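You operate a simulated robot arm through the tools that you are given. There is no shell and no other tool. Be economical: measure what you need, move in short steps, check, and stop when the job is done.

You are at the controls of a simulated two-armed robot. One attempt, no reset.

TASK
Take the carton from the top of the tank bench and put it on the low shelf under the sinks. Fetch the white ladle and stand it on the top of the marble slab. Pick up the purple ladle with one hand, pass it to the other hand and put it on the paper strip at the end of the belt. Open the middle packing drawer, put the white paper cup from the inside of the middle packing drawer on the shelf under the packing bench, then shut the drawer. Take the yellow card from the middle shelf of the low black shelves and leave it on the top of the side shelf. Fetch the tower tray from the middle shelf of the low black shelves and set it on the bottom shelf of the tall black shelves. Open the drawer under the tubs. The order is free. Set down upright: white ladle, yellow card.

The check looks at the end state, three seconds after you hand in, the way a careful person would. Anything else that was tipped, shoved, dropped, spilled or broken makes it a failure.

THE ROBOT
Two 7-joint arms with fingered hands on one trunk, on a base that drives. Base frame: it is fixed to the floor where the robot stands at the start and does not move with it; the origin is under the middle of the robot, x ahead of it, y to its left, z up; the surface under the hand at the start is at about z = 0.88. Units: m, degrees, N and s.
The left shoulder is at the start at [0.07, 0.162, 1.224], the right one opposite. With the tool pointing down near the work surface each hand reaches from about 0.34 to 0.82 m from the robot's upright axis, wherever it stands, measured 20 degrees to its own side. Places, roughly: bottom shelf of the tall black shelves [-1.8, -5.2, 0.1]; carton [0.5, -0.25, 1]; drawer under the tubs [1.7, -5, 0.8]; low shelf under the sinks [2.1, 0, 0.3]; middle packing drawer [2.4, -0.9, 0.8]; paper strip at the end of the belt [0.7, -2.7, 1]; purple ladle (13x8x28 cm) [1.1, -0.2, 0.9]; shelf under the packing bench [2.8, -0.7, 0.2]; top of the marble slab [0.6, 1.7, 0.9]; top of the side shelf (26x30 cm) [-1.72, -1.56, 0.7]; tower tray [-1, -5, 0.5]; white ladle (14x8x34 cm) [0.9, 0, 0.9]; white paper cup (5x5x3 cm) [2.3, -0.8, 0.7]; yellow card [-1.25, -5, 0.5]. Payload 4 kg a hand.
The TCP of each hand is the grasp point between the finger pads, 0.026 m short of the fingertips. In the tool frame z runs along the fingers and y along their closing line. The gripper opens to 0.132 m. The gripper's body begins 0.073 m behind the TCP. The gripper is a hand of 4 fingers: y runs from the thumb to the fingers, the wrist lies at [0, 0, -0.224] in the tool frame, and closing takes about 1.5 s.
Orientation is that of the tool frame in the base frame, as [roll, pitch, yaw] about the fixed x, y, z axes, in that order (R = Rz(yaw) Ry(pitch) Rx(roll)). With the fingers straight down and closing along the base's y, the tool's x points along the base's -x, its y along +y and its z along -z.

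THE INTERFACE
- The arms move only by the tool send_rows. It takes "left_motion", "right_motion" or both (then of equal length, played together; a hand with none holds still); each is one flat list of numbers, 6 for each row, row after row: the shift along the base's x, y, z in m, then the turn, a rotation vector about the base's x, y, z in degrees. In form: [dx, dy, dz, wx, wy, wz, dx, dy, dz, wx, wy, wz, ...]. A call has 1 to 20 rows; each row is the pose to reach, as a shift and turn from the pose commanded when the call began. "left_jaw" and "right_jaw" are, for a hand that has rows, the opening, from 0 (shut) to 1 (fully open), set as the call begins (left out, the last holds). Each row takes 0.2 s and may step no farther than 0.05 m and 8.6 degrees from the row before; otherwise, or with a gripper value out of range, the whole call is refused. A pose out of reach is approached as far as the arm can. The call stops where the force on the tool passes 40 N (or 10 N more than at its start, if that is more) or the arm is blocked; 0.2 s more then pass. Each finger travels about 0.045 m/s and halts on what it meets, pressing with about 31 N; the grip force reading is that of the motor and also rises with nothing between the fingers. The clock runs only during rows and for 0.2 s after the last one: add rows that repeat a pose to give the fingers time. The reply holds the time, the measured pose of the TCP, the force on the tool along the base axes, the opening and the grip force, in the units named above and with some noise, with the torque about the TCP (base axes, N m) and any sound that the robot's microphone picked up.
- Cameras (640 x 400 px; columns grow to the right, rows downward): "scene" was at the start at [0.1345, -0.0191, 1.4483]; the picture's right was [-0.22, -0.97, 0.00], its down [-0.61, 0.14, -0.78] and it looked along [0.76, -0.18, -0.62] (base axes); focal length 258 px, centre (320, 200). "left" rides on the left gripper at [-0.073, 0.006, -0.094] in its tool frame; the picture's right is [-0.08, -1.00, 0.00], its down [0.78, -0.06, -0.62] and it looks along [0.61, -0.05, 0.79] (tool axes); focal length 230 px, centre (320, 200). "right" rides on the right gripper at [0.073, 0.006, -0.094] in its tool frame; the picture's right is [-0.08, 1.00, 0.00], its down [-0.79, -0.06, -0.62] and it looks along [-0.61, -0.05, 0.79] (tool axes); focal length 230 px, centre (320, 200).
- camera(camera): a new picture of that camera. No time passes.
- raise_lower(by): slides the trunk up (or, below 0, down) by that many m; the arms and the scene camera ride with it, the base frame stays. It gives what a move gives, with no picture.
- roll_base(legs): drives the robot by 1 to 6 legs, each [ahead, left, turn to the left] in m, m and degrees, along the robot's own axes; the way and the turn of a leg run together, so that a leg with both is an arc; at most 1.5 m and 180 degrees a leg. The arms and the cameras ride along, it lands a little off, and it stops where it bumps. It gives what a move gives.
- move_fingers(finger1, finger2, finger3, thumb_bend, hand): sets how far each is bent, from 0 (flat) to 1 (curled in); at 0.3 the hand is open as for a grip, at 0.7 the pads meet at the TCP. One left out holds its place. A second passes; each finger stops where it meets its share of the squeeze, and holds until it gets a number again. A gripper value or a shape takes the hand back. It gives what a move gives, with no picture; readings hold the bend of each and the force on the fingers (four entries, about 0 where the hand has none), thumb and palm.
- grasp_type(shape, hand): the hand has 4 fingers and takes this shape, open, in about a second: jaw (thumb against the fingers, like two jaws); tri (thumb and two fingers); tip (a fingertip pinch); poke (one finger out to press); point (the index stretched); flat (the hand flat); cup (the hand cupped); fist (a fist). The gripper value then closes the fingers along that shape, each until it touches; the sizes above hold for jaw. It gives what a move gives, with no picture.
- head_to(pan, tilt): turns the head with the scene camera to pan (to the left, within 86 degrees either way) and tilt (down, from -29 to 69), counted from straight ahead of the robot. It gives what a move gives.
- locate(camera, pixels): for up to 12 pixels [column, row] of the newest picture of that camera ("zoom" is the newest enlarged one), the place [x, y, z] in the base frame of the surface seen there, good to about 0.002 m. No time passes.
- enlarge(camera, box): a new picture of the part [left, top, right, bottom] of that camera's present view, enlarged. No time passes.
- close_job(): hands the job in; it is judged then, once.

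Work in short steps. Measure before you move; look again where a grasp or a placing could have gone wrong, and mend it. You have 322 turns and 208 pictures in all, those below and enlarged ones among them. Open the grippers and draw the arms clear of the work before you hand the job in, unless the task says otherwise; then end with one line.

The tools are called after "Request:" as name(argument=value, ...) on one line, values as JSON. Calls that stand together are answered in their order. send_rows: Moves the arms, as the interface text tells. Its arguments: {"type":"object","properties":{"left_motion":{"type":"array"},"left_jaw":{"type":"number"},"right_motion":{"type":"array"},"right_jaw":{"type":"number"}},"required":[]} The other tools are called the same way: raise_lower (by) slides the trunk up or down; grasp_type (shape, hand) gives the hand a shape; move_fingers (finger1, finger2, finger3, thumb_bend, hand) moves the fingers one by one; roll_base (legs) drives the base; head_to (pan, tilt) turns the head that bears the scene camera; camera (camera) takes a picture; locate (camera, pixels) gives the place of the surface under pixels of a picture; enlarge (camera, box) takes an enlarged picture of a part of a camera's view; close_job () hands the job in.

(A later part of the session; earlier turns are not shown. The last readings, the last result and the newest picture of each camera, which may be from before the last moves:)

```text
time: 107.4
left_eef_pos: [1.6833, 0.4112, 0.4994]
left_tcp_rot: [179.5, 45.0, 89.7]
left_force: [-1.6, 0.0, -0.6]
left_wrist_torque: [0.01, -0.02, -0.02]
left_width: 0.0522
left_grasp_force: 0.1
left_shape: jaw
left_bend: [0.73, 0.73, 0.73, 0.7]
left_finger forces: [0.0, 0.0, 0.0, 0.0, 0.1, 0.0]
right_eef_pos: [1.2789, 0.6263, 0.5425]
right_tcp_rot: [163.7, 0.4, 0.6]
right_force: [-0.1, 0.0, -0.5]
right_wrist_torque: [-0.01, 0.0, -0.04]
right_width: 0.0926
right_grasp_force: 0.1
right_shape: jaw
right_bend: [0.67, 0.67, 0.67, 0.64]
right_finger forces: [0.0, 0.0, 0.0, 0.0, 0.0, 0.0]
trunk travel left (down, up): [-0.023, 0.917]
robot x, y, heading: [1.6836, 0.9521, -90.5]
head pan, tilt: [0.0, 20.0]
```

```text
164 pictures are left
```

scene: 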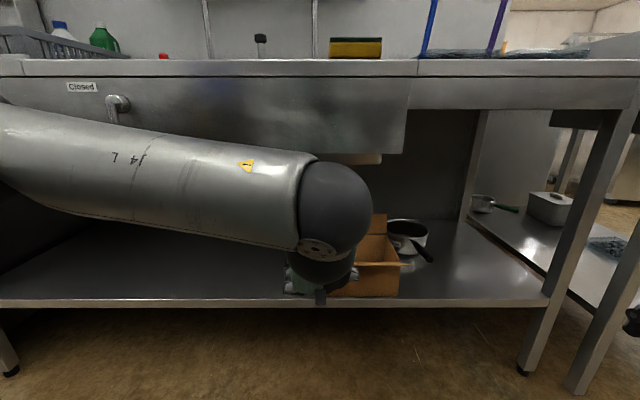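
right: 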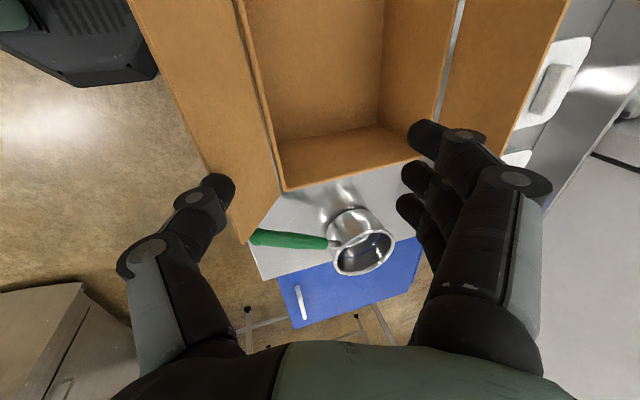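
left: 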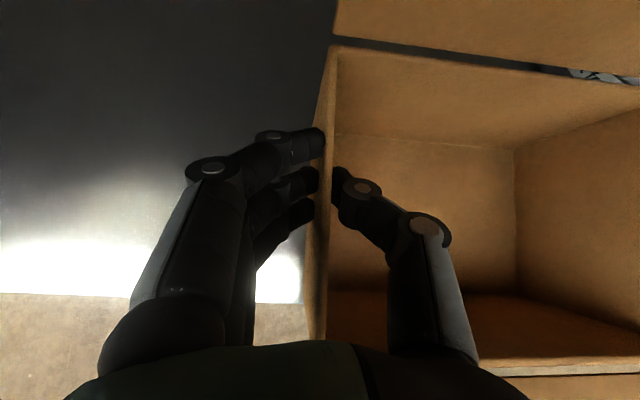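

The carton rests on the low shelf. I back off, raise the trunk again, and go to the purple ladle's place.

Request:
roll_base(legs=[[-0.12, 0, 0]])

Request:
raise_lower(by=0.4)

Request:
raise_lower(by=0.3)

Request:
roll_base(legs=[[0, -0.53, 0.3]])

Request:
head_to(pan=0, tilt=30)

Request:
camera(camera="scene")

```text
time: 108.6
left_eef_pos: [1.6838, 0.5283, 0.4998]
left_tcp_rot: [179.5, 45.0, 89.7]
left_force: [-0.5, 0.2, 0.7]
left_wrist_torque: [0.0, 0.0, 0.01]
left_width: 0.052
left_grasp_force: 0.1
left_shape: jaw
left_bend: [0.73, 0.73, 0.73, 0.7]
left_finger forces: [0.1, 0.0, 0.0, 0.1, 0.1, 0.1]
right_eef_pos: [1.2786, 0.7443, 0.5431]
right_tcp_rot: [163.7, 0.4, 0.7]
right_force: [-1.1, 0.8, -0.5]
right_wrist_torque: [-0.02, 0.02, 0.01]
right_width: 0.0927
right_grasp_force: 0.0
right_shape: jaw
right_bend: [0.67, 0.67, 0.67, 0.64]
right_finger forces: [0.0, 0.1, 0.0, 0.1, 0.1, 0.0]
trunk travel left (down, up): [-0.023, 0.917]
robot x, y, heading: [1.6825, 1.0708, -89.9]
head pan, tilt: [0.0, 20.0]
```

```text
time: 112.4
left_eef_pos: [1.6849, 0.5295, 0.9]
left_tcp_rot: [179.6, 45.1, 89.7]
left_force: [-0.1, 0.0, 0.7]
left_wrist_torque: [-0.02, -0.02, 0.05]
left_width: 0.0523
left_grasp_force: 0.0
left_shape: jaw
left_bend: [0.73, 0.73, 0.73, 0.7]
left_finger forces: [0.1, 0.0, 0.0, 0.1, 0.0, 0.0]
right_eef_pos: [1.2803, 0.7433, 0.9425]
right_tcp_rot: [163.7, 0.2, 0.7]
right_force: [-0.9, 0.3, 0.2]
right_wrist_torque: [-0.02, 0.02, 0.0]
right_width: 0.0927
right_grasp_force: 0.1
right_shape: jaw
right_bend: [0.67, 0.67, 0.67, 0.64]
right_finger forces: [0.1, 0.0, 0.1, 0.0, 0.0, 0.1]
trunk travel left (down, up): [-0.423, 0.517]
robot x, y, heading: [1.682, 1.0673, -89.9]
head pan, tilt: [0.0, 20.0]
```

```text
time: 115.4
left_eef_pos: [1.6836, 0.5286, 1.1985]
left_tcp_rot: [179.6, 45.0, 89.7]
left_force: [-0.5, 0.4, -0.2]
left_wrist_torque: [-0.03, -0.01, -0.01]
left_width: 0.0523
left_grasp_force: 0.1
left_shape: jaw
left_bend: [0.73, 0.73, 0.73, 0.7]
left_finger forces: [0.0, 0.1, 0.0, 0.0, 0.0, 0.0]
right_eef_pos: [1.279, 0.7442, 1.2422]
right_tcp_rot: [163.8, 0.4, 0.8]
right_force: [0.0, 0.2, -0.8]
right_wrist_torque: [0.0, 0.01, -0.01]
right_width: 0.0926
right_grasp_force: 0.0
right_shape: jaw
right_bend: [0.67, 0.67, 0.67, 0.64]
right_finger forces: [0.1, 0.0, 0.0, 0.0, 0.1, 0.0]
trunk travel left (down, up): [-0.723, 0.217]
robot x, y, heading: [1.6841, 1.0709, -89.8]
head pan, tilt: [0.0, 20.0]
```

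```text
time: 118.6
left_eef_pos: [1.1452, 0.5293, 1.1995]
left_tcp_rot: [179.6, 45.0, 89.7]
left_force: [0.2, -0.5, 1.1]
left_wrist_torque: [0.03, -0.02, -0.01]
left_width: 0.0526
left_grasp_force: 0.0
left_shape: jaw
left_bend: [0.73, 0.73, 0.73, 0.7]
left_finger forces: [0.1, 0.0, 0.1, 0.1, 0.0, 0.0]
right_eef_pos: [0.7404, 0.7451, 1.2422]
right_tcp_rot: [163.7, 0.3, 0.6]
right_force: [0.8, 0.2, -0.1]
right_wrist_torque: [-0.01, 0.0, 0.01]
right_width: 0.0925
right_grasp_force: 0.0
right_shape: jaw
right_bend: [0.67, 0.67, 0.67, 0.64]
right_finger forces: [0.1, 0.1, 0.0, 0.0, 0.1, 0.0]
trunk travel left (down, up): [-0.723, 0.217]
robot x, y, heading: [1.1448, 1.0708, -90.4]
head pan, tilt: [0.0, 20.0]
```

```text
time: 119.3
left_eef_pos: [1.1434, 0.5285, 1.2005]
left_tcp_rot: [179.5, 44.9, 89.7]
left_force: [0.4, -0.3, -0.1]
left_wrist_torque: [0.02, 0.0, 0.0]
left_width: 0.0522
left_grasp_force: 0.0
left_shape: jaw
left_bend: [0.73, 0.73, 0.73, 0.7]
left_finger forces: [0.0, 0.0, 0.0, 0.0, 0.1, 0.0]
right_eef_pos: [0.7394, 0.7438, 1.2419]
right_tcp_rot: [163.7, 0.3, 0.6]
right_force: [-0.3, -0.3, 0.2]
right_wrist_torque: [0.03, -0.01, -0.01]
right_width: 0.0922
right_grasp_force: 0.0
right_shape: jaw
right_bend: [0.67, 0.67, 0.67, 0.64]
right_finger forces: [0.1, 0.0, 0.0, 0.1, 0.1, 0.1]
trunk travel left (down, up): [-0.723, 0.217]
robot x, y, heading: [1.1503, 1.0729, -90.0]
head pan, tilt: [0.0, 30.0]
```

```text
163 pictures are left
```

scene: 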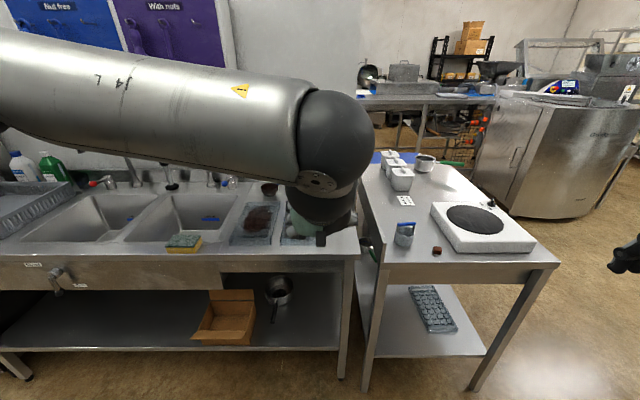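

The left arm hides the purple ladle. I move it aside to the left and look again.

Request:
send_rows(left_motion=[0.05, 0, 0, 0, 0, 0, 0.1, 0, 0, 0, 0, 0, 0.15, 0, 0, 0, 0, 0, 0.2, 0, 0, 0, 0, 0, 0.25, 0, 0, 0, 0, 0], left_jaw=1)

Request:
roll_base(legs=[[0.3, 0, 0]])

Request:
camera(camera="scene")

```text
time: 120.5
left_eef_pos: [1.3968, 0.5283, 1.2009]
left_tcp_rot: [179.7, 45.0, 89.5]
left_force: [0.6, 0.2, -0.2]
left_wrist_torque: [0.02, 0.03, -0.05]
left_width: 0.1317
left_grasp_force: 0.0
left_shape: jaw
left_bend: [0.3, 0.3, 0.3, 0.3]
left_finger forces: [0.0, 0.0, 0.0, 0.1, 0.0, 0.0]
right_eef_pos: [0.7427, 0.7455, 1.2429]
right_tcp_rot: [163.6, 0.3, 0.6]
right_force: [-0.3, 0.0, 0.4]
right_wrist_torque: [0.0, 0.04, -0.03]
right_width: 0.0925
right_grasp_force: 0.0
right_shape: jaw
right_bend: [0.67, 0.67, 0.67, 0.64]
right_finger forces: [0.0, 0.0, 0.0, 0.1, 0.0, 0.1]
trunk travel left (down, up): [-0.723, 0.217]
robot x, y, heading: [1.1437, 1.0714, -90.1]
head pan, tilt: [0.0, 30.0]
```

```text
time: 122.5
left_eef_pos: [1.3886, 0.2342, 1.2009]
left_tcp_rot: [179.4, 45.0, 89.3]
left_force: [0.2, 1.1, 0.0]
left_wrist_torque: [-0.01, 0.0, -0.02]
left_width: 0.132
left_grasp_force: 0.0
left_shape: jaw
left_bend: [0.3, 0.3, 0.3, 0.3]
left_finger forces: [0.0, 0.0, 0.0, 0.0, 0.0, 0.1]
right_eef_pos: [0.7371, 0.4563, 1.2438]
right_tcp_rot: [163.6, 0.2, 0.2]
right_force: [-0.6, 0.4, 0.4]
right_wrist_torque: [-0.03, -0.01, 0.0]
right_width: 0.0926
right_grasp_force: 0.1
right_shape: jaw
right_bend: [0.67, 0.67, 0.67, 0.64]
right_finger forces: [0.0, 0.1, 0.0, 0.1, 0.0, 0.1]
trunk travel left (down, up): [-0.723, 0.217]
robot x, y, heading: [1.1453, 0.7772, -90.3]
head pan, tilt: [0.0, 30.0]
```

```text
162 pictures are left
```

scene: 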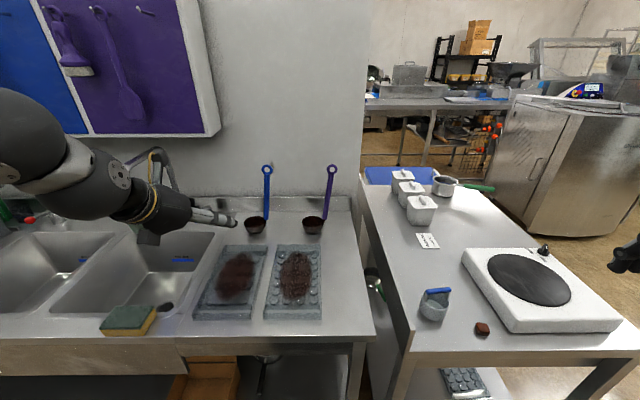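

Request:
enlarge(camera="scene", box=[230, 150, 390, 250])

Request:
locate(camera="scene", pixels=[[331, 168], [330, 180], [328, 195], [326, 212], [312, 222], [312, 232], [267, 170], [267, 200], [255, 228], [330, 198]])

```text
4.00 times, centred on (310, 200) of scene
```

zoom: 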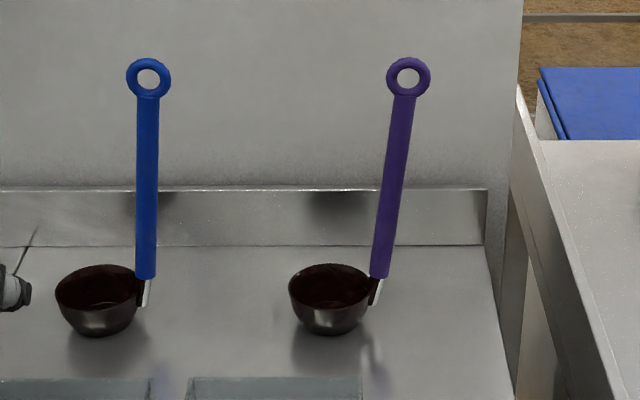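

```text
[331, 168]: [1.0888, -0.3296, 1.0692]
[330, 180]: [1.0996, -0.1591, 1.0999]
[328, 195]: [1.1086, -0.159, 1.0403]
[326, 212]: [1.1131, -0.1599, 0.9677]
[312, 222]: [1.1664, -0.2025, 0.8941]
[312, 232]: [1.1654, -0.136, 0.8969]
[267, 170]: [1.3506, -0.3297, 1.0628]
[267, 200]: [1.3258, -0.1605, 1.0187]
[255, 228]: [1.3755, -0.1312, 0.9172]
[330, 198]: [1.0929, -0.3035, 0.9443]
```

The purple handle stands at about (1.106,-0.163) between z 0.97 and 1.12. I roll ahead 0.12 m and bring the left hand in front of it, with 6° roll to match its lean.

Request:
roll_base(legs=[[0.12, 0, 0.3]])

Request:
send_rows(left_motion=[-0.04, 0, -0.01, 0, -1, 0, -0.08, 0, -0.02, 0, -2, 0, -0.12, 0, -0.03, 0, -3, 0, -0.16, 0, -0.04, 0, -4, 0, -0.2, -0.02, -0.05, 0, -5, 0, -0.24, -0.05, -0.05, 0, -6, 0, -0.278, -0.08, -0.05, 0, -6, 0])

Request:
camera(camera="left")

```text
time: 123.7
left_eef_pos: [1.3914, 0.1167, 1.2008]
left_tcp_rot: [179.5, 45.1, 89.5]
left_force: [0.0, 0.8, 0.6]
left_wrist_torque: [-0.01, 0.0, 0.03]
left_width: 0.1321
left_grasp_force: 0.1
left_shape: jaw
left_bend: [0.3, 0.3, 0.3, 0.3]
left_finger forces: [0.1, 0.0, 0.0, 0.0, 0.0, 0.1]
right_eef_pos: [0.7373, 0.3359, 1.2428]
right_tcp_rot: [163.6, 0.3, 0.5]
right_force: [0.3, 0.1, 0.3]
right_wrist_torque: [-0.01, -0.01, -0.01]
right_width: 0.0923
right_grasp_force: 0.1
right_shape: jaw
right_bend: [0.67, 0.67, 0.67, 0.64]
right_finger forces: [0.1, 0.1, 0.1, 0.0, 0.0, 0.1]
trunk travel left (down, up): [-0.723, 0.217]
robot x, y, heading: [1.142, 0.6569, -90.3]
head pan, tilt: [0.0, 30.0]
```

```text
time: 125.3
left_eef_pos: [1.1044, 0.0322, 1.1476]
left_tcp_rot: [170.8, 44.7, 83.4]
left_force: [-0.1, -0.4, -1.0]
left_wrist_torque: [0.01, -0.05, 0.02]
left_width: 0.1319
left_grasp_force: 0.1
left_shape: jaw
left_bend: [0.3, 0.3, 0.3, 0.3]
left_finger forces: [0.0, 0.0, 0.0, 0.0, 0.0, 0.0]
right_eef_pos: [0.7355, 0.3338, 1.2404]
right_tcp_rot: [163.7, 0.2, 0.4]
right_force: [-0.6, -0.4, 0.3]
right_wrist_torque: [-0.01, -0.03, -0.02]
right_width: 0.0925
right_grasp_force: 0.1
right_shape: jaw
right_bend: [0.67, 0.67, 0.67, 0.64]
right_finger forces: [0.0, 0.1, 0.1, 0.0, 0.0, 0.0]
trunk travel left (down, up): [-0.723, 0.217]
robot x, y, heading: [1.1433, 0.6575, -90.2]
head pan, tilt: [0.0, 30.0]
```

```text
160 pictures are left
```

left: 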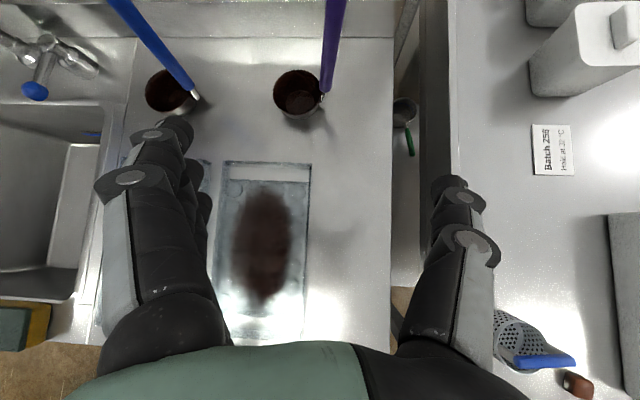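

The handle (column 335) is between the fingers. I advance to it.

Request:
send_rows(left_motion=[0.001, -0.04, -0.02, 0, 0, 0, 0.002, -0.08, -0.04, 0, 0, 0, 0.003, -0.12, -0.06, 0, 0, 0, 0.003, -0.16, -0.075, 0, 0, 0, 0.003, -0.195, -0.088, 0, 0, 0, 0.003, -0.195, -0.088, 0, 0, 0])

Request:
camera(camera="left")

```text
time: 126.7
left_eef_pos: [1.1135, -0.157, 1.0625]
left_tcp_rot: [171.2, 44.7, 83.5]
left_force: [-0.2, -0.2, 0.2]
left_wrist_torque: [-0.03, 0.0, 0.02]
left_width: 0.1319
left_grasp_force: 0.1
left_shape: jaw
left_bend: [0.3, 0.3, 0.3, 0.3]
left_finger forces: [0.0, 0.0, 0.1, 0.0, 0.1, 0.0]
right_eef_pos: [0.7372, 0.3353, 1.2442]
right_tcp_rot: [163.6, 0.3, 0.5]
right_force: [0.8, -0.2, 0.4]
right_wrist_torque: [-0.02, -0.01, 0.01]
right_width: 0.0924
right_grasp_force: 0.1
right_shape: jaw
right_bend: [0.67, 0.67, 0.67, 0.64]
right_finger forces: [0.0, 0.0, 0.0, 0.0, 0.0, 0.1]
trunk travel left (down, up): [-0.723, 0.217]
robot x, y, heading: [1.1467, 0.6583, -90.0]
head pan, tilt: [0.0, 30.0]
```

```text
159 pictures are left
```

left: 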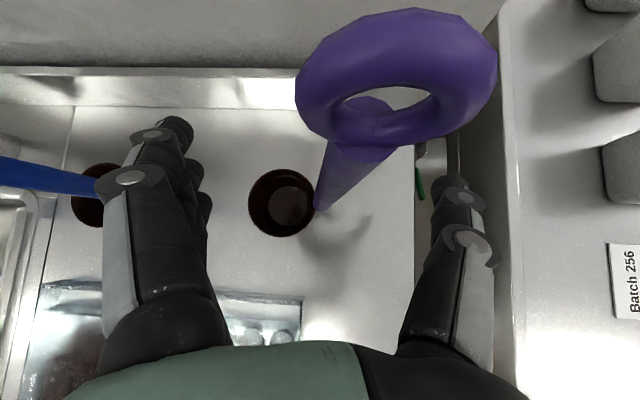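

The handle is inside the grasp. I shift 6 mm toward it while closing.

Request:
send_rows(left_motion=[-0.006, 0, 0, 0, 0, 0, -0.006, 0, 0, 0, 0, 0, -0.006, 0, 0, 0, 0, 0, -0.006, 0, 0, 0, 0, 0, -0.006, 0, 0, 0, 0, 0, -0.006, 0, 0, 0, 0, 0, -0.006, 0, 0, 0, 0, 0, -0.006, 0, 0, 0, 0, 0, -0.006, 0, 0, 0, 0, 0], left_jaw=0)

Request:
send_rows(left_motion=[0, 0.005, 0.03, 0, 0, 0, 0, 0.01, 0.06, 0, 0, 0, 0, 0.015, 0.09, 0, 0, 0])

Request:
enlarge(camera="scene", box=[200, 100, 440, 250])

```text
time: 128.7
left_eef_pos: [1.1071, -0.1573, 1.0634]
left_tcp_rot: [171.1, 44.7, 83.5]
left_force: [0.0, 0.4, 0.5]
left_wrist_torque: [0.16, -0.11, 0.04]
left_width: 0.007
left_grasp_force: 31.2
left_shape: jaw
left_bend: [0.63, 0.72, 0.7, 0.7]
left_finger forces: [7.3, 8.8, 11.6, 0.0, 27.9, 0.0]
right_eef_pos: [0.7375, 0.3348, 1.2427]
right_tcp_rot: [163.5, 0.3, 0.5]
right_force: [-0.8, 0.3, 0.9]
right_wrist_torque: [-0.02, -0.02, -0.01]
right_width: 0.0923
right_grasp_force: 0.1
right_shape: jaw
right_bend: [0.67, 0.67, 0.67, 0.64]
right_finger forces: [0.0, 0.0, 0.0, 0.1, 0.1, 0.0]
trunk travel left (down, up): [-0.723, 0.217]
robot x, y, heading: [1.1416, 0.6583, -90.2]
head pan, tilt: [0.0, 30.0]
```

```text
time: 129.5
left_eef_pos: [1.1108, -0.1446, 1.1508]
left_tcp_rot: [171.1, 44.6, 83.5]
left_force: [-0.6, -0.2, -0.8]
left_wrist_torque: [0.08, 0.07, 0.01]
left_width: 0.0048
left_grasp_force: 30.7
left_shape: jaw
left_bend: [0.66, 0.71, 0.73, 0.71]
left_finger forces: [10.0, 13.8, 0.0, 0.1, 23.1, 0.0]
right_eef_pos: [0.7374, 0.3353, 1.2434]
right_tcp_rot: [163.6, 0.4, 0.5]
right_force: [0.3, -0.1, 0.6]
right_wrist_torque: [-0.02, 0.02, 0.02]
right_width: 0.0924
right_grasp_force: 0.0
right_shape: jaw
right_bend: [0.67, 0.67, 0.67, 0.64]
right_finger forces: [0.0, 0.1, 0.0, 0.0, 0.1, 0.0]
trunk travel left (down, up): [-0.723, 0.217]
robot x, y, heading: [1.1446, 0.6606, -90.1]
head pan, tilt: [0.0, 30.0]
```

```text
2.67 times, centred on (320, 175) of scene
```

zoom: 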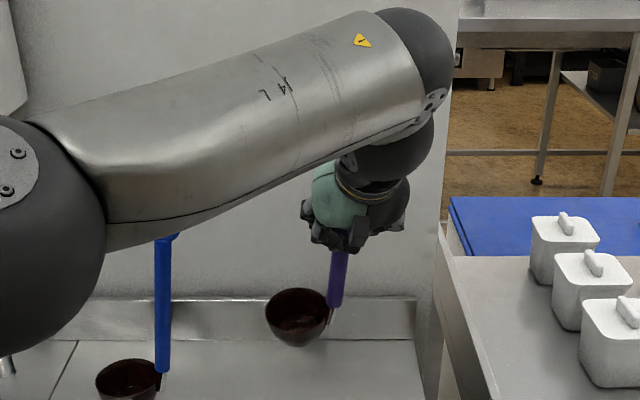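

The purple ladle is held and lifted. I back out to free floor and draw it in front of the body for the hand-over.

Request:
send_rows(left_motion=[0, 0.02, 0.04, 0, 0, 0, 0, 0.05, 0.07, 0, 0, 0, 0, 0.09, 0.08, 0, 0, 0, 0, 0.13, 0.08, 0, 0, 0])

Request:
roll_base(legs=[[-0.3, 0, 0]])

Request:
send_rows(left_motion=[0.01, 0.04, 0, 0, 0, 0, 0.02, 0.08, 0, 0, 0, 0, 0.03, 0.12, 0, 0, 0, 0, 0.04, 0.16, 0, 0, 0, 0], right_motion=[-0.02, 0, 0, -5, 0, 0, -0.04, 0, 0, -10, 0, 0, -0.06, 0, 0, -16.3, 0, 0, -0.06, 0, 0, -16.3, 0, 0])

Request:
camera(camera="scene")

```text
time: 130.5
left_eef_pos: [1.1052, -0.0117, 1.2323]
left_tcp_rot: [171.1, 44.7, 83.5]
left_force: [0.2, 0.5, -0.5]
left_wrist_torque: [0.04, 0.05, 0.0]
left_width: 0.0052
left_grasp_force: 31.3
left_shape: jaw
left_bend: [0.66, 0.71, 0.73, 0.71]
left_finger forces: [8.8, 13.9, 0.1, 0.0, 22.6, 0.0]
right_eef_pos: [0.7365, 0.3364, 1.2432]
right_tcp_rot: [163.6, 0.3, 0.6]
right_force: [0.2, 0.2, 0.2]
right_wrist_torque: [-0.03, -0.05, 0.0]
right_width: 0.0926
right_grasp_force: 0.0
right_shape: jaw
right_bend: [0.67, 0.67, 0.67, 0.64]
right_finger forces: [0.0, 0.0, 0.1, 0.0, 0.0, 0.0]
trunk travel left (down, up): [-0.723, 0.217]
robot x, y, heading: [1.1469, 0.663, -90.3]
head pan, tilt: [0.0, 30.0]
```

```text
time: 132.6
left_eef_pos: [1.106, 0.2869, 1.2304]
left_tcp_rot: [171.1, 44.6, 83.5]
left_force: [0.2, 0.1, -1.3]
left_wrist_torque: [0.07, 0.09, -0.02]
left_width: 0.0047
left_grasp_force: 30.9
left_shape: jaw
left_bend: [0.66, 0.71, 0.73, 0.71]
left_finger forces: [8.9, 14.0, 0.0, 0.0, 22.6, 0.0]
right_eef_pos: [0.739, 0.6366, 1.2409]
right_tcp_rot: [163.7, 0.2, 0.5]
right_force: [-0.3, -0.4, -0.2]
right_wrist_torque: [0.03, 0.0, 0.01]
right_width: 0.0927
right_grasp_force: 0.0
right_shape: jaw
right_bend: [0.67, 0.67, 0.67, 0.64]
right_finger forces: [0.1, 0.1, 0.0, 0.0, 0.0, 0.0]
trunk travel left (down, up): [-0.723, 0.217]
robot x, y, heading: [1.1463, 0.9605, -90.0]
head pan, tilt: [0.0, 30.0]
```

```text
time: 133.6
left_eef_pos: [1.146, 0.4518, 1.2301]
left_tcp_rot: [171.1, 44.8, 83.6]
left_force: [0.1, -0.3, -1.2]
left_wrist_torque: [0.0, 0.03, -0.01]
left_width: 0.0045
left_grasp_force: 30.9
left_shape: jaw
left_bend: [0.66, 0.71, 0.73, 0.71]
left_finger forces: [8.6, 14.0, 0.1, 0.0, 22.3, 0.0]
right_eef_pos: [0.6804, 0.6393, 1.2416]
right_tcp_rot: [147.2, 0.5, 0.4]
right_force: [0.3, 0.8, -0.8]
right_wrist_torque: [-0.01, 0.01, 0.01]
right_width: 0.0924
right_grasp_force: 0.2
right_shape: jaw
right_bend: [0.67, 0.67, 0.67, 0.64]
right_finger forces: [0.0, 0.0, 0.0, 0.1, 0.0, 0.0]
trunk travel left (down, up): [-0.723, 0.217]
robot x, y, heading: [1.1452, 0.9594, -90.3]
head pan, tilt: [0.0, 30.0]
```

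```text
157 pictures are left
```

scene: 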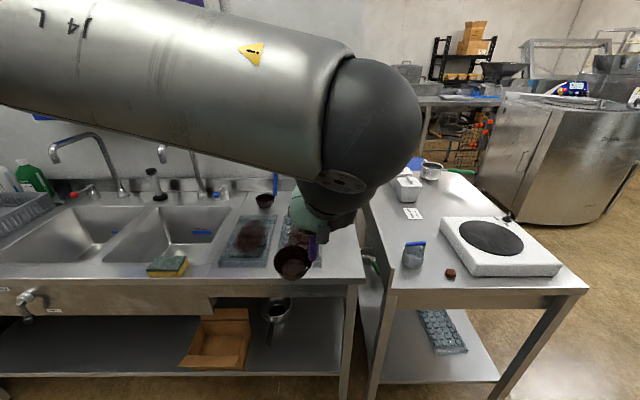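

The right hand turned the wrong way; I correct that and point it to the robot's left (+x). First I measure the visible bit of the handle.

Request:
enlarge(camera="scene", box=[250, 190, 370, 290])

Request:
send_rows(right_motion=[0, 0, 0, 8.2, 0, 0, 0, 0, 0, 16.4, 0, 0, 0, 0, 0, 24.6, 0, 0, 0, 0, 0, 32.8, 0, 0], right_jaw=1)

Request:
send_rows(right_motion=[-0.01, 0, 0, 0, -8.2, 0, -0.02, 0, 0, 0, -16.4, 0, -0.03, 0, 0, 0, -24.6, 0, -0.03, -0.01, 0, 0, -32.8, 0, -0.03, -0.02, 0, 0, -41, 0, -0.03, -0.03, 0, 0, -49.2, 0, -0.03, -0.04, 0, 0, -57.4, 0, -0.03, -0.05, 0, 0, -65.6, 0, -0.03, -0.06, 0, 0, -73.8, 0, -0.03, -0.07, 0, 0, -82, 0, -0.03, -0.08, 0, 0, -90, 0, -0.03, -0.08, 0, 0, -90, 0])

```text
4.00 times, centred on (310, 240) of scene
```

zoom: 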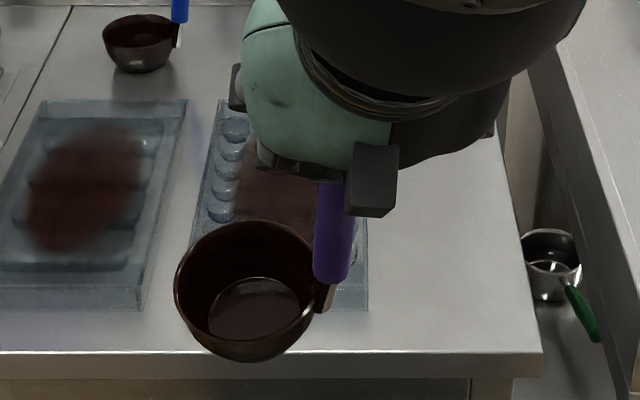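

```text
time: 134.6
left_eef_pos: [1.1461, 0.4487, 1.2297]
left_tcp_rot: [171.2, 44.5, 83.5]
left_force: [-0.2, -0.4, -2.3]
left_wrist_torque: [0.06, 0.07, -0.02]
left_width: 0.0049
left_grasp_force: 31.2
left_shape: jaw
left_bend: [0.66, 0.71, 0.73, 0.71]
left_finger forces: [8.5, 14.1, 0.0, 0.0, 22.2, 0.0]
right_eef_pos: [0.6808, 0.6349, 1.2429]
right_tcp_rot: [-179.8, 0.2, 0.7]
right_force: [0.2, 0.7, -0.4]
right_wrist_torque: [0.04, -0.01, 0.02]
right_width: 0.1319
right_grasp_force: 0.1
right_shape: jaw
right_bend: [0.3, 0.3, 0.3, 0.3]
right_finger forces: [0.0, 0.0, 0.0, 0.0, 0.0, 0.0]
trunk travel left (down, up): [-0.723, 0.217]
robot x, y, heading: [1.1459, 0.962, -90.5]
head pan, tilt: [0.0, 30.0]
```

```text
time: 137.2
left_eef_pos: [1.144, 0.4506, 1.229]
left_tcp_rot: [171.1, 44.8, 83.5]
left_force: [1.1, 0.1, -1.4]
left_wrist_torque: [0.09, 0.06, 0.03]
left_width: 0.0052
left_grasp_force: 31.2
left_shape: jaw
left_bend: [0.66, 0.71, 0.73, 0.71]
left_finger forces: [8.5, 14.2, 0.0, 0.1, 22.2, 0.0]
right_eef_pos: [0.65, 0.559, 1.2438]
right_tcp_rot: [100.4, -89.4, 79.7]
right_force: [-0.7, -0.4, 0.6]
right_wrist_torque: [0.0, 0.04, 0.03]
right_width: 0.1319
right_grasp_force: 0.2
right_shape: jaw
right_bend: [0.3, 0.3, 0.3, 0.3]
right_finger forces: [0.0, 0.0, 0.1, 0.0, 0.0, 0.0]
trunk travel left (down, up): [-0.723, 0.217]
robot x, y, heading: [1.1439, 0.9626, -90.3]
head pan, tilt: [0.0, 30.0]
```

The right hand now points to +x. I look through its camera at the ladle.

Request:
camera(camera="right")

```text
155 pictures are left
```

right: 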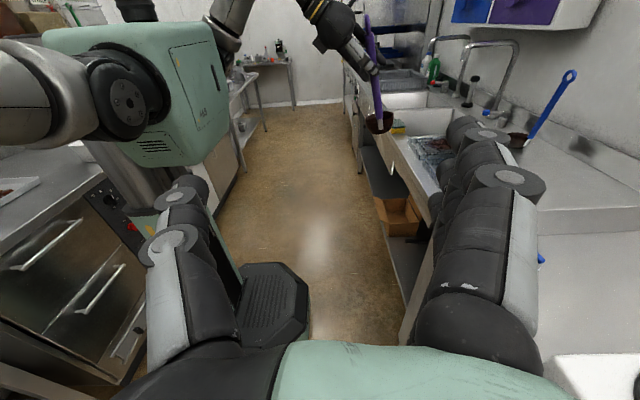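

Request:
enlarge(camera="right", box=[290, 0, 450, 140])

Request:
locate(camera="right", pixels=[[367, 25], [371, 45], [375, 70], [377, 95], [379, 112], [378, 128], [389, 124], [350, 50]])

```text
2.86 times, centred on (370, 70) of right
```

zoom: 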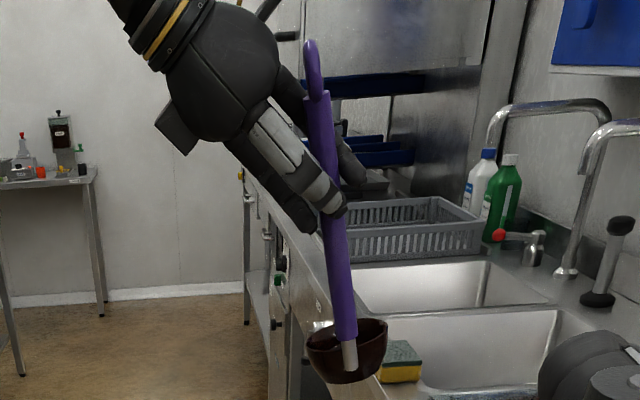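

```text
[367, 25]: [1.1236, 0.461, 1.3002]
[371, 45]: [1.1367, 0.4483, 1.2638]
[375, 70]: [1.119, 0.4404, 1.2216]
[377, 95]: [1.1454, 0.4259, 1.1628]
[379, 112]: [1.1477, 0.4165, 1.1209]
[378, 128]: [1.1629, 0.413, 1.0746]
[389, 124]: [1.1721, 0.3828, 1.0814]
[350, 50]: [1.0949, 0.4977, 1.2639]
```

The right camera shows the free part of the handle below the left fingers, z 1.11–1.19, leaning 12° back at the top. I bring the right hand level with it, rolled -12.5° about x, stopping 0.15 short.

Request:
send_rows(right_motion=[0.04, -0.015, -0.011, -1.4, 0, 0, 0.08, -0.03, -0.022, -2.8, 0, 0, 0.12, -0.045, -0.033, -4.2, 0, 0, 0.16, -0.06, -0.044, -5.6, 0, 0, 0.2, -0.075, -0.055, -7, 0, 0, 0.24, -0.09, -0.066, -8.4, 0, 0, 0.28, -0.107, -0.077, -9.8, 0, 0, 0.32, -0.123, -0.089, -11.2, 0, 0, 0.35, -0.137, -0.099, -12.5, 0, 0, 0.35, -0.137, -0.099, -12.5, 0, 0])

Request:
camera(camera="right")

```text
time: 139.4
left_eef_pos: [1.1439, 0.4499, 1.2302]
left_tcp_rot: [170.9, 44.5, 83.5]
left_force: [-0.3, 0.4, -1.6]
left_wrist_torque: [0.09, 0.06, 0.02]
left_width: 0.0048
left_grasp_force: 31.3
left_shape: jaw
left_bend: [0.66, 0.71, 0.73, 0.71]
left_finger forces: [8.5, 14.2, 0.0, 0.0, 22.4, 0.1]
right_eef_pos: [0.9981, 0.42, 1.1438]
right_tcp_rot: [90.7, -76.9, 89.4]
right_force: [-0.3, 0.2, 0.0]
right_wrist_torque: [0.04, 0.02, 0.0]
right_width: 0.132
right_grasp_force: 0.0
right_shape: jaw
right_bend: [0.3, 0.3, 0.3, 0.3]
right_finger forces: [0.0, 0.0, 0.0, 0.0, 0.1, 0.1]
trunk travel left (down, up): [-0.723, 0.217]
robot x, y, heading: [1.1459, 0.9668, -90.0]
head pan, tilt: [0.0, 30.0]
```

```text
153 pictures are left
```

right: 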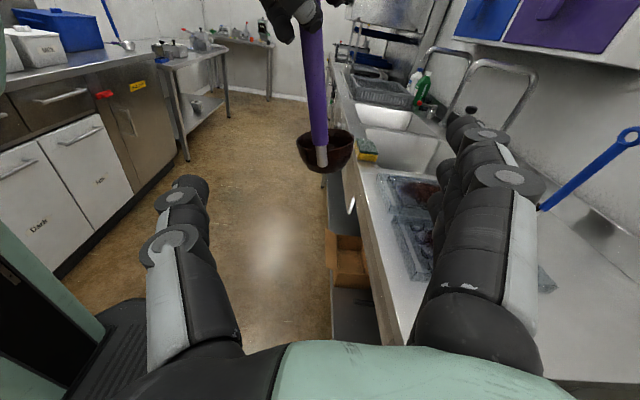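

Aligned. I slide forward onto the handle.

Request:
send_rows(right_motion=[0.04, 0.001, 0, 0, 0, 0, 0.08, 0.002, 0, 0, 0, 0, 0.115, 0.002, 0, 0, 0, 0, 0.145, 0.002, 0, 0, 0, 0, 0.145, 0.002, 0, 0, 0, 0])

Request:
camera(camera="right")

```text
time: 140.6
left_eef_pos: [1.1439, 0.4499, 1.2297]
left_tcp_rot: [170.9, 44.5, 83.5]
left_force: [0.5, -0.3, -1.6]
left_wrist_torque: [0.04, 0.06, -0.02]
left_width: 0.0048
left_grasp_force: 31.0
left_shape: jaw
left_bend: [0.66, 0.71, 0.73, 0.71]
left_finger forces: [8.5, 14.1, 0.1, 0.0, 22.4, 0.1]
right_eef_pos: [1.1436, 0.4221, 1.1451]
right_tcp_rot: [90.7, -76.9, 89.5]
right_force: [-0.4, -0.1, 0.5]
right_wrist_torque: [-0.02, -0.01, -0.01]
right_width: 0.1316
right_grasp_force: 0.1
right_shape: jaw
right_bend: [0.3, 0.3, 0.3, 0.3]
right_finger forces: [0.1, 0.0, 0.0, 0.1, 0.0, 0.0]
trunk travel left (down, up): [-0.723, 0.217]
robot x, y, heading: [1.1457, 0.9595, -90.1]
head pan, tilt: [0.0, 30.0]
```

```text
152 pictures are left
```

right: 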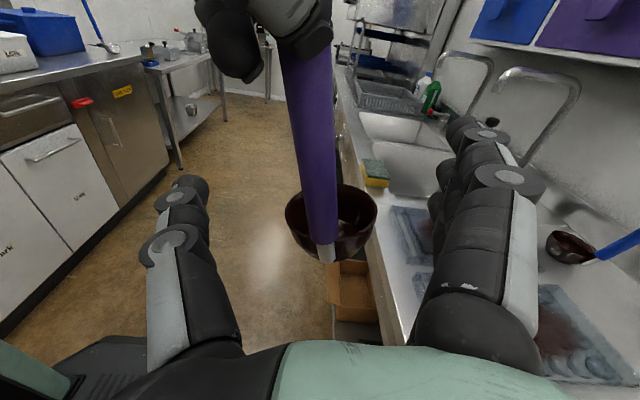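

The free handle runs rows 50–245; I raise 12 mm to centre on it and close the right hand.

Request:
send_rows(right_motion=[0.003, 0.002, 0.012, 0, 0, 0, 0.003, 0.002, 0.012, 0, 0, 0])

Request:
send_rows(right_motion=[0, 0, 0, 0, 0, 0, 0, 0, 0, 0, 0, 0, 0, 0, 0, 0, 0, 0, 0, 0, 0, 0, 0, 0, 0, 0, 0, 0, 0, 0, 0, 0, 0, 0, 0, 0, 0, 0, 0, 0, 0, 0, 0, 0, 0, 0, 0, 0, 0, 0, 0, 0, 0, 0], right_jaw=0)

Request:
camera(camera="right")

```text
time: 141.2
left_eef_pos: [1.144, 0.4497, 1.2302]
left_tcp_rot: [171.1, 44.5, 83.5]
left_force: [0.7, 0.2, -1.3]
left_wrist_torque: [0.05, 0.03, 0.04]
left_width: 0.0047
left_grasp_force: 31.6
left_shape: jaw
left_bend: [0.66, 0.71, 0.73, 0.71]
left_finger forces: [8.4, 14.2, 0.1, 0.0, 22.3, 0.1]
right_eef_pos: [1.1473, 0.4227, 1.1555]
right_tcp_rot: [90.6, -76.9, 89.4]
right_force: [-0.1, 0.0, 0.7]
right_wrist_torque: [0.01, -0.03, 0.03]
right_width: 0.1319
right_grasp_force: 0.1
right_shape: jaw
right_bend: [0.3, 0.3, 0.3, 0.3]
right_finger forces: [0.1, 0.0, 0.0, 0.0, 0.0, 0.0]
trunk travel left (down, up): [-0.723, 0.217]
robot x, y, heading: [1.1449, 0.9618, -89.8]
head pan, tilt: [0.0, 30.0]
```

```text
time: 143.2
left_eef_pos: [1.1438, 0.4511, 1.2305]
left_tcp_rot: [171.3, 44.6, 83.5]
left_force: [-8.2, -0.5, 1.1]
left_wrist_torque: [0.0, 0.66, -0.2]
left_width: 0.0053
left_grasp_force: 31.5
left_shape: jaw
left_bend: [0.66, 0.71, 0.73, 0.71]
left_finger forces: [11.1, 10.9, 0.0, 0.0, 31.5, 0.0]
right_eef_pos: [1.1479, 0.4236, 1.1546]
right_tcp_rot: [90.8, -77.0, 89.3]
right_force: [8.7, 0.6, -0.9]
right_wrist_torque: [0.04, 0.04, 0.01]
right_width: 0.0019
right_grasp_force: 31.0
right_shape: jaw
right_bend: [0.7, 0.71, 0.72, 0.73]
right_finger forces: [8.0, 0.0, 6.6, 0.1, 22.6, 0.0]
trunk travel left (down, up): [-0.723, 0.217]
robot x, y, heading: [1.1473, 0.9624, -90.2]
head pan, tilt: [0.0, 30.0]
```

```text
151 pictures are left
```

right: 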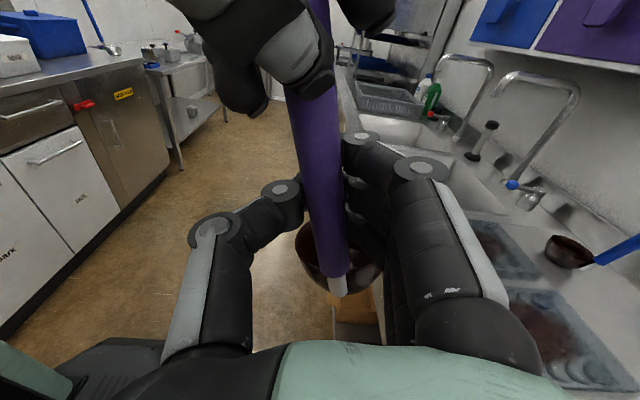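

Both hands hold it (right thumb 22.6 N, fingers 8 and 6.6). I open the left hand and see whether the right one carries it.

Request:
send_rows(left_motion=[0, 0, 0, 0, 0, 0, 0, 0, 0, 0, 0, 0, 0, 0, 0, 0, 0, 0, 0, 0, 0, 0, 0, 0, 0, 0, 0, 0, 0, 0, 0, 0, 0, 0, 0, 0, 0, 0, 0, 0, 0, 0], left_jaw=1)

Request:
camera(camera="right")

Request:
camera(camera="left")

```text
time: 144.8
left_eef_pos: [1.1437, 0.4499, 1.2291]
left_tcp_rot: [171.2, 44.8, 83.5]
left_force: [0.8, 0.5, 0.6]
left_wrist_torque: [-0.01, -0.02, 0.0]
left_width: 0.132
left_grasp_force: 0.0
left_shape: jaw
left_bend: [0.3, 0.3, 0.3, 0.3]
left_finger forces: [0.0, 0.0, 0.0, 0.1, 0.0, 0.0]
right_eef_pos: [1.1471, 0.4239, 1.1561]
right_tcp_rot: [90.8, -76.9, 89.4]
right_force: [-0.3, 1.2, -0.7]
right_wrist_torque: [-0.04, -0.02, -0.02]
right_width: 0.0001
right_grasp_force: 31.4
right_shape: jaw
right_bend: [0.72, 0.69, 0.73, 0.76]
right_finger forces: [0.0, 0.1, 0.0, 0.1, 0.1, 0.1]
trunk travel left (down, up): [-0.723, 0.217]
robot x, y, heading: [1.1416, 0.9582, -90.2]
head pan, tilt: [0.0, 30.0]
```

```text
150 pictures are left
```

right: 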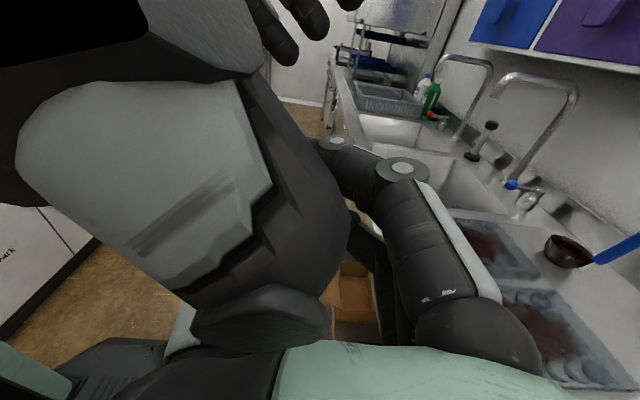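

```text
149 pictures are left
```

left: 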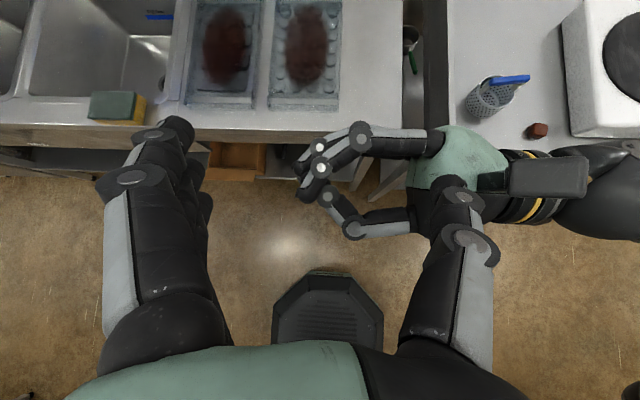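

The right hand is empty: the ladle slipped out. I retreat the arms and look at the floor for it.

Request:
send_rows(left_motion=[0, 0.03, 0.03, 0, 0, 0, 0, 0.06, 0.06, 0, 0, 0, 0.04, 0.07, 0.07, 0, 0, 0, 0.08, 0.07, 0.07, 0, 0, 0, 0.12, 0.07, 0.07, 0, 0, 0, 0.16, 0.07, 0.07, 0, 0, 0], right_motion=[-0.04, 0, 0, 0, 0, 0, -0.08, 0, 0, 0, 0, 0, -0.12, 0, 0, 0, 0, 0, -0.16, 0, 0, 0, 0, 0, -0.2, 0, 0, 0, 0, 0, -0.24, 0, 0, 0, 0, 0], right_jaw=1)

Request:
head_to(pan=0, tilt=60)

Request:
camera(camera="scene")

```text
time: 146.2
left_eef_pos: [1.3115, 0.5194, 1.2998]
left_tcp_rot: [171.1, 44.7, 83.5]
left_force: [0.1, -0.1, 0.9]
left_wrist_torque: [-0.02, 0.04, 0.02]
left_width: 0.1318
left_grasp_force: 0.1
left_shape: jaw
left_bend: [0.3, 0.3, 0.3, 0.3]
left_finger forces: [0.0, 0.1, 0.1, 0.0, 0.0, 0.1]
right_eef_pos: [0.9103, 0.4228, 1.1566]
right_tcp_rot: [91.2, -76.8, 89.2]
right_force: [0.5, 0.8, -0.6]
right_wrist_torque: [-0.01, 0.0, -0.01]
right_width: 0.1321
right_grasp_force: 0.0
right_shape: jaw
right_bend: [0.3, 0.3, 0.3, 0.3]
right_finger forces: [0.0, 0.0, 0.0, 0.0, 0.0, 0.1]
trunk travel left (down, up): [-0.723, 0.217]
robot x, y, heading: [1.1466, 0.9663, -90.1]
head pan, tilt: [0.0, 30.0]
```

```text
time: 147.1
left_eef_pos: [1.3095, 0.5196, 1.3017]
left_tcp_rot: [171.2, 44.5, 83.5]
left_force: [-0.1, -0.4, -0.2]
left_wrist_torque: [0.04, -0.01, 0.02]
left_width: 0.1321
left_grasp_force: 0.0
left_shape: jaw
left_bend: [0.3, 0.3, 0.3, 0.3]
left_finger forces: [0.0, 0.0, 0.0, 0.0, 0.1, 0.0]
right_eef_pos: [0.907, 0.4223, 1.1564]
right_tcp_rot: [90.7, -76.9, 89.4]
right_force: [-0.7, -0.2, -0.4]
right_wrist_torque: [-0.01, 0.01, -0.02]
right_width: 0.132
right_grasp_force: 0.0
right_shape: jaw
right_bend: [0.3, 0.3, 0.3, 0.3]
right_finger forces: [0.0, 0.0, 0.0, 0.0, 0.0, 0.0]
trunk travel left (down, up): [-0.723, 0.217]
robot x, y, heading: [1.1412, 0.9625, -90.1]
head pan, tilt: [0.0, 60.0]
```

```text
148 pictures are left
```

scene: 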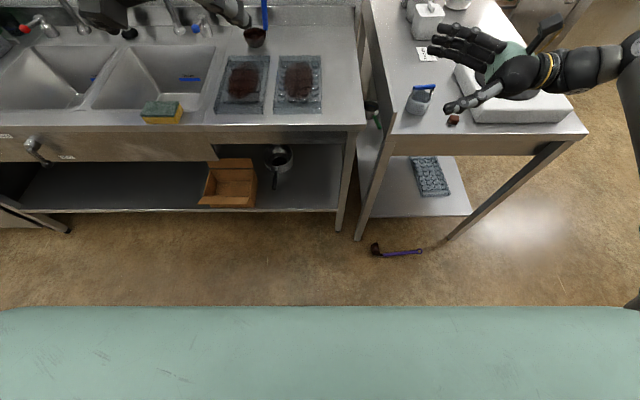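

The ladle lies on the floor at (390,252). I measure it.

Request:
enlarge(camera="scene", box=[350, 225, 446, 285])

Request:
locate(camera="scene", pixels=[[375, 248], [385, 254], [395, 253], [405, 253], [415, 252], [420, 251], [358, 235], [453, 235]])

```text
6.67 times, centred on (398, 255) of scene
```

zoom: 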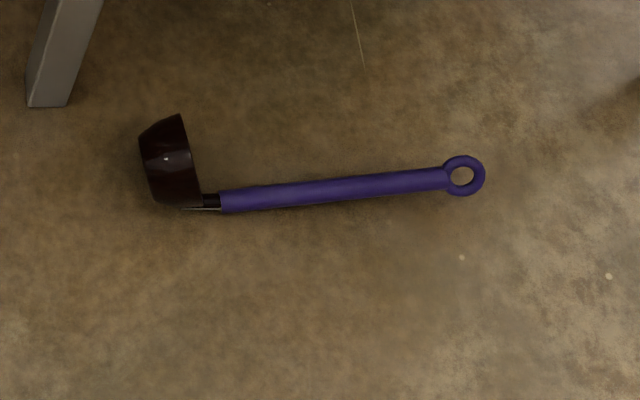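

```text
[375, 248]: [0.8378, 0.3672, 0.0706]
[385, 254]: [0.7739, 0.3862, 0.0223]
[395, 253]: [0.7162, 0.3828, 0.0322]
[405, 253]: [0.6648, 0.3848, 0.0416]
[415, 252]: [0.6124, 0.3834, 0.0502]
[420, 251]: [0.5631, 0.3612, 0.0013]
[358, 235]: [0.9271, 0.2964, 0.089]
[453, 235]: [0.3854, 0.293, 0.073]
```

The ladle lies on its side: handle from (0.77, 0.385, 0.02) to (0.61, 0.385, 0.05). I'll pick it up with the left hand from straight ahead. First I drive across and turn the left hand down.

Request:
roll_base(legs=[[0, -0.6, 0]])

Request:
send_rows(left_motion=[0, -0.02, 0, 7.5, 1, 0.4, 0, -0.04, 0, 15, 2, 0.8, 0, -0.06, 0, 22.5, 3, 1.2, 0, -0.08, 0, 30, 4, 1.6, 0, -0.1, 0, 37.5, 5, 2, 0, -0.12, 0, 45, 6, 2.4, 0, -0.12, 0, 45, 6, 2.4])

Request:
send_rows(left_motion=[0, 0, 0, 0, 0, 8.2, 0, 0, 0, 0, 0, 16.4, 0, 0, 0, 0, 0, 24.6, 0, 0, 0, 0, 0, 32.8, 0, 0, 0, 0, 0, 41, 0, 0, 0, 0, 0, 49.2, 0, 0, 0, 0, 0, 57.4, 0, 0, 0, 0, 0, 65.6, 0, 0, 0, 0, 0, 73.8, 0, 0, 0, 0, 0, 82, 0, 0, 0, 0, 0, 90, 0, 0, 0, 0, 0, 90])

```text
time: 150.5
left_eef_pos: [0.7136, 0.5199, 1.301]
left_tcp_rot: [171.1, 44.7, 83.9]
left_force: [-0.7, 0.3, -0.8]
left_wrist_torque: [-0.02, 0.01, 0.01]
left_width: 0.1319
left_grasp_force: 0.0
left_shape: jaw
left_bend: [0.3, 0.3, 0.3, 0.3]
left_finger forces: [0.0, 0.0, 0.0, 0.0, 0.0, 0.0]
right_eef_pos: [0.3136, 0.4215, 1.1557]
right_tcp_rot: [90.9, -76.9, 89.6]
right_force: [0.8, -0.8, -0.2]
right_wrist_torque: [-0.02, 0.03, -0.03]
right_width: 0.1318
right_grasp_force: 0.0
right_shape: jaw
right_bend: [0.3, 0.3, 0.3, 0.3]
right_finger forces: [0.0, 0.0, 0.1, 0.1, 0.0, 0.0]
trunk travel left (down, up): [-0.723, 0.217]
robot x, y, heading: [0.5448, 0.9624, -89.8]
head pan, tilt: [0.0, 60.0]
```

```text
time: 152.1
left_eef_pos: [0.7142, 0.4012, 1.3007]
left_tcp_rot: [180.0, 0.0, 90.0]
left_force: [0.7, 0.4, -0.6]
left_wrist_torque: [0.04, -0.01, 0.01]
left_width: 0.1316
left_grasp_force: 0.0
left_shape: jaw
left_bend: [0.3, 0.3, 0.3, 0.3]
left_finger forces: [0.1, 0.0, 0.0, 0.1, 0.0, 0.0]
right_eef_pos: [0.3137, 0.4208, 1.1557]
right_tcp_rot: [91.0, -76.8, 89.6]
right_force: [0.1, -0.3, 0.7]
right_wrist_torque: [0.02, -0.02, 0.01]
right_width: 0.132
right_grasp_force: 0.1
right_shape: jaw
right_bend: [0.3, 0.3, 0.3, 0.3]
right_finger forces: [0.1, 0.0, 0.1, 0.1, 0.1, 0.1]
trunk travel left (down, up): [-0.723, 0.217]
robot x, y, heading: [0.5462, 0.9617, -89.9]
head pan, tilt: [0.0, 60.0]
```

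```text
time: 154.7
left_eef_pos: [0.7128, 0.4, 1.2998]
left_tcp_rot: [179.8, -0.1, -179.8]
left_force: [-0.2, 0.1, -0.3]
left_wrist_torque: [0.01, 0.01, 0.0]
left_width: 0.1322
left_grasp_force: 0.1
left_shape: jaw
left_bend: [0.3, 0.3, 0.3, 0.3]
left_finger forces: [0.0, 0.1, 0.1, 0.1, 0.0, 0.1]
right_eef_pos: [0.3125, 0.4206, 1.1556]
right_tcp_rot: [90.9, -76.8, 89.8]
right_force: [-1.2, -0.1, 0.7]
right_wrist_torque: [-0.02, 0.02, 0.01]
right_width: 0.1317
right_grasp_force: 0.0
right_shape: jaw
right_bend: [0.3, 0.3, 0.3, 0.3]
right_finger forces: [0.0, 0.1, 0.1, 0.1, 0.0, 0.0]
trunk travel left (down, up): [-0.723, 0.217]
robot x, y, heading: [0.5473, 0.9611, -90.0]
head pan, tilt: [0.0, 60.0]
```

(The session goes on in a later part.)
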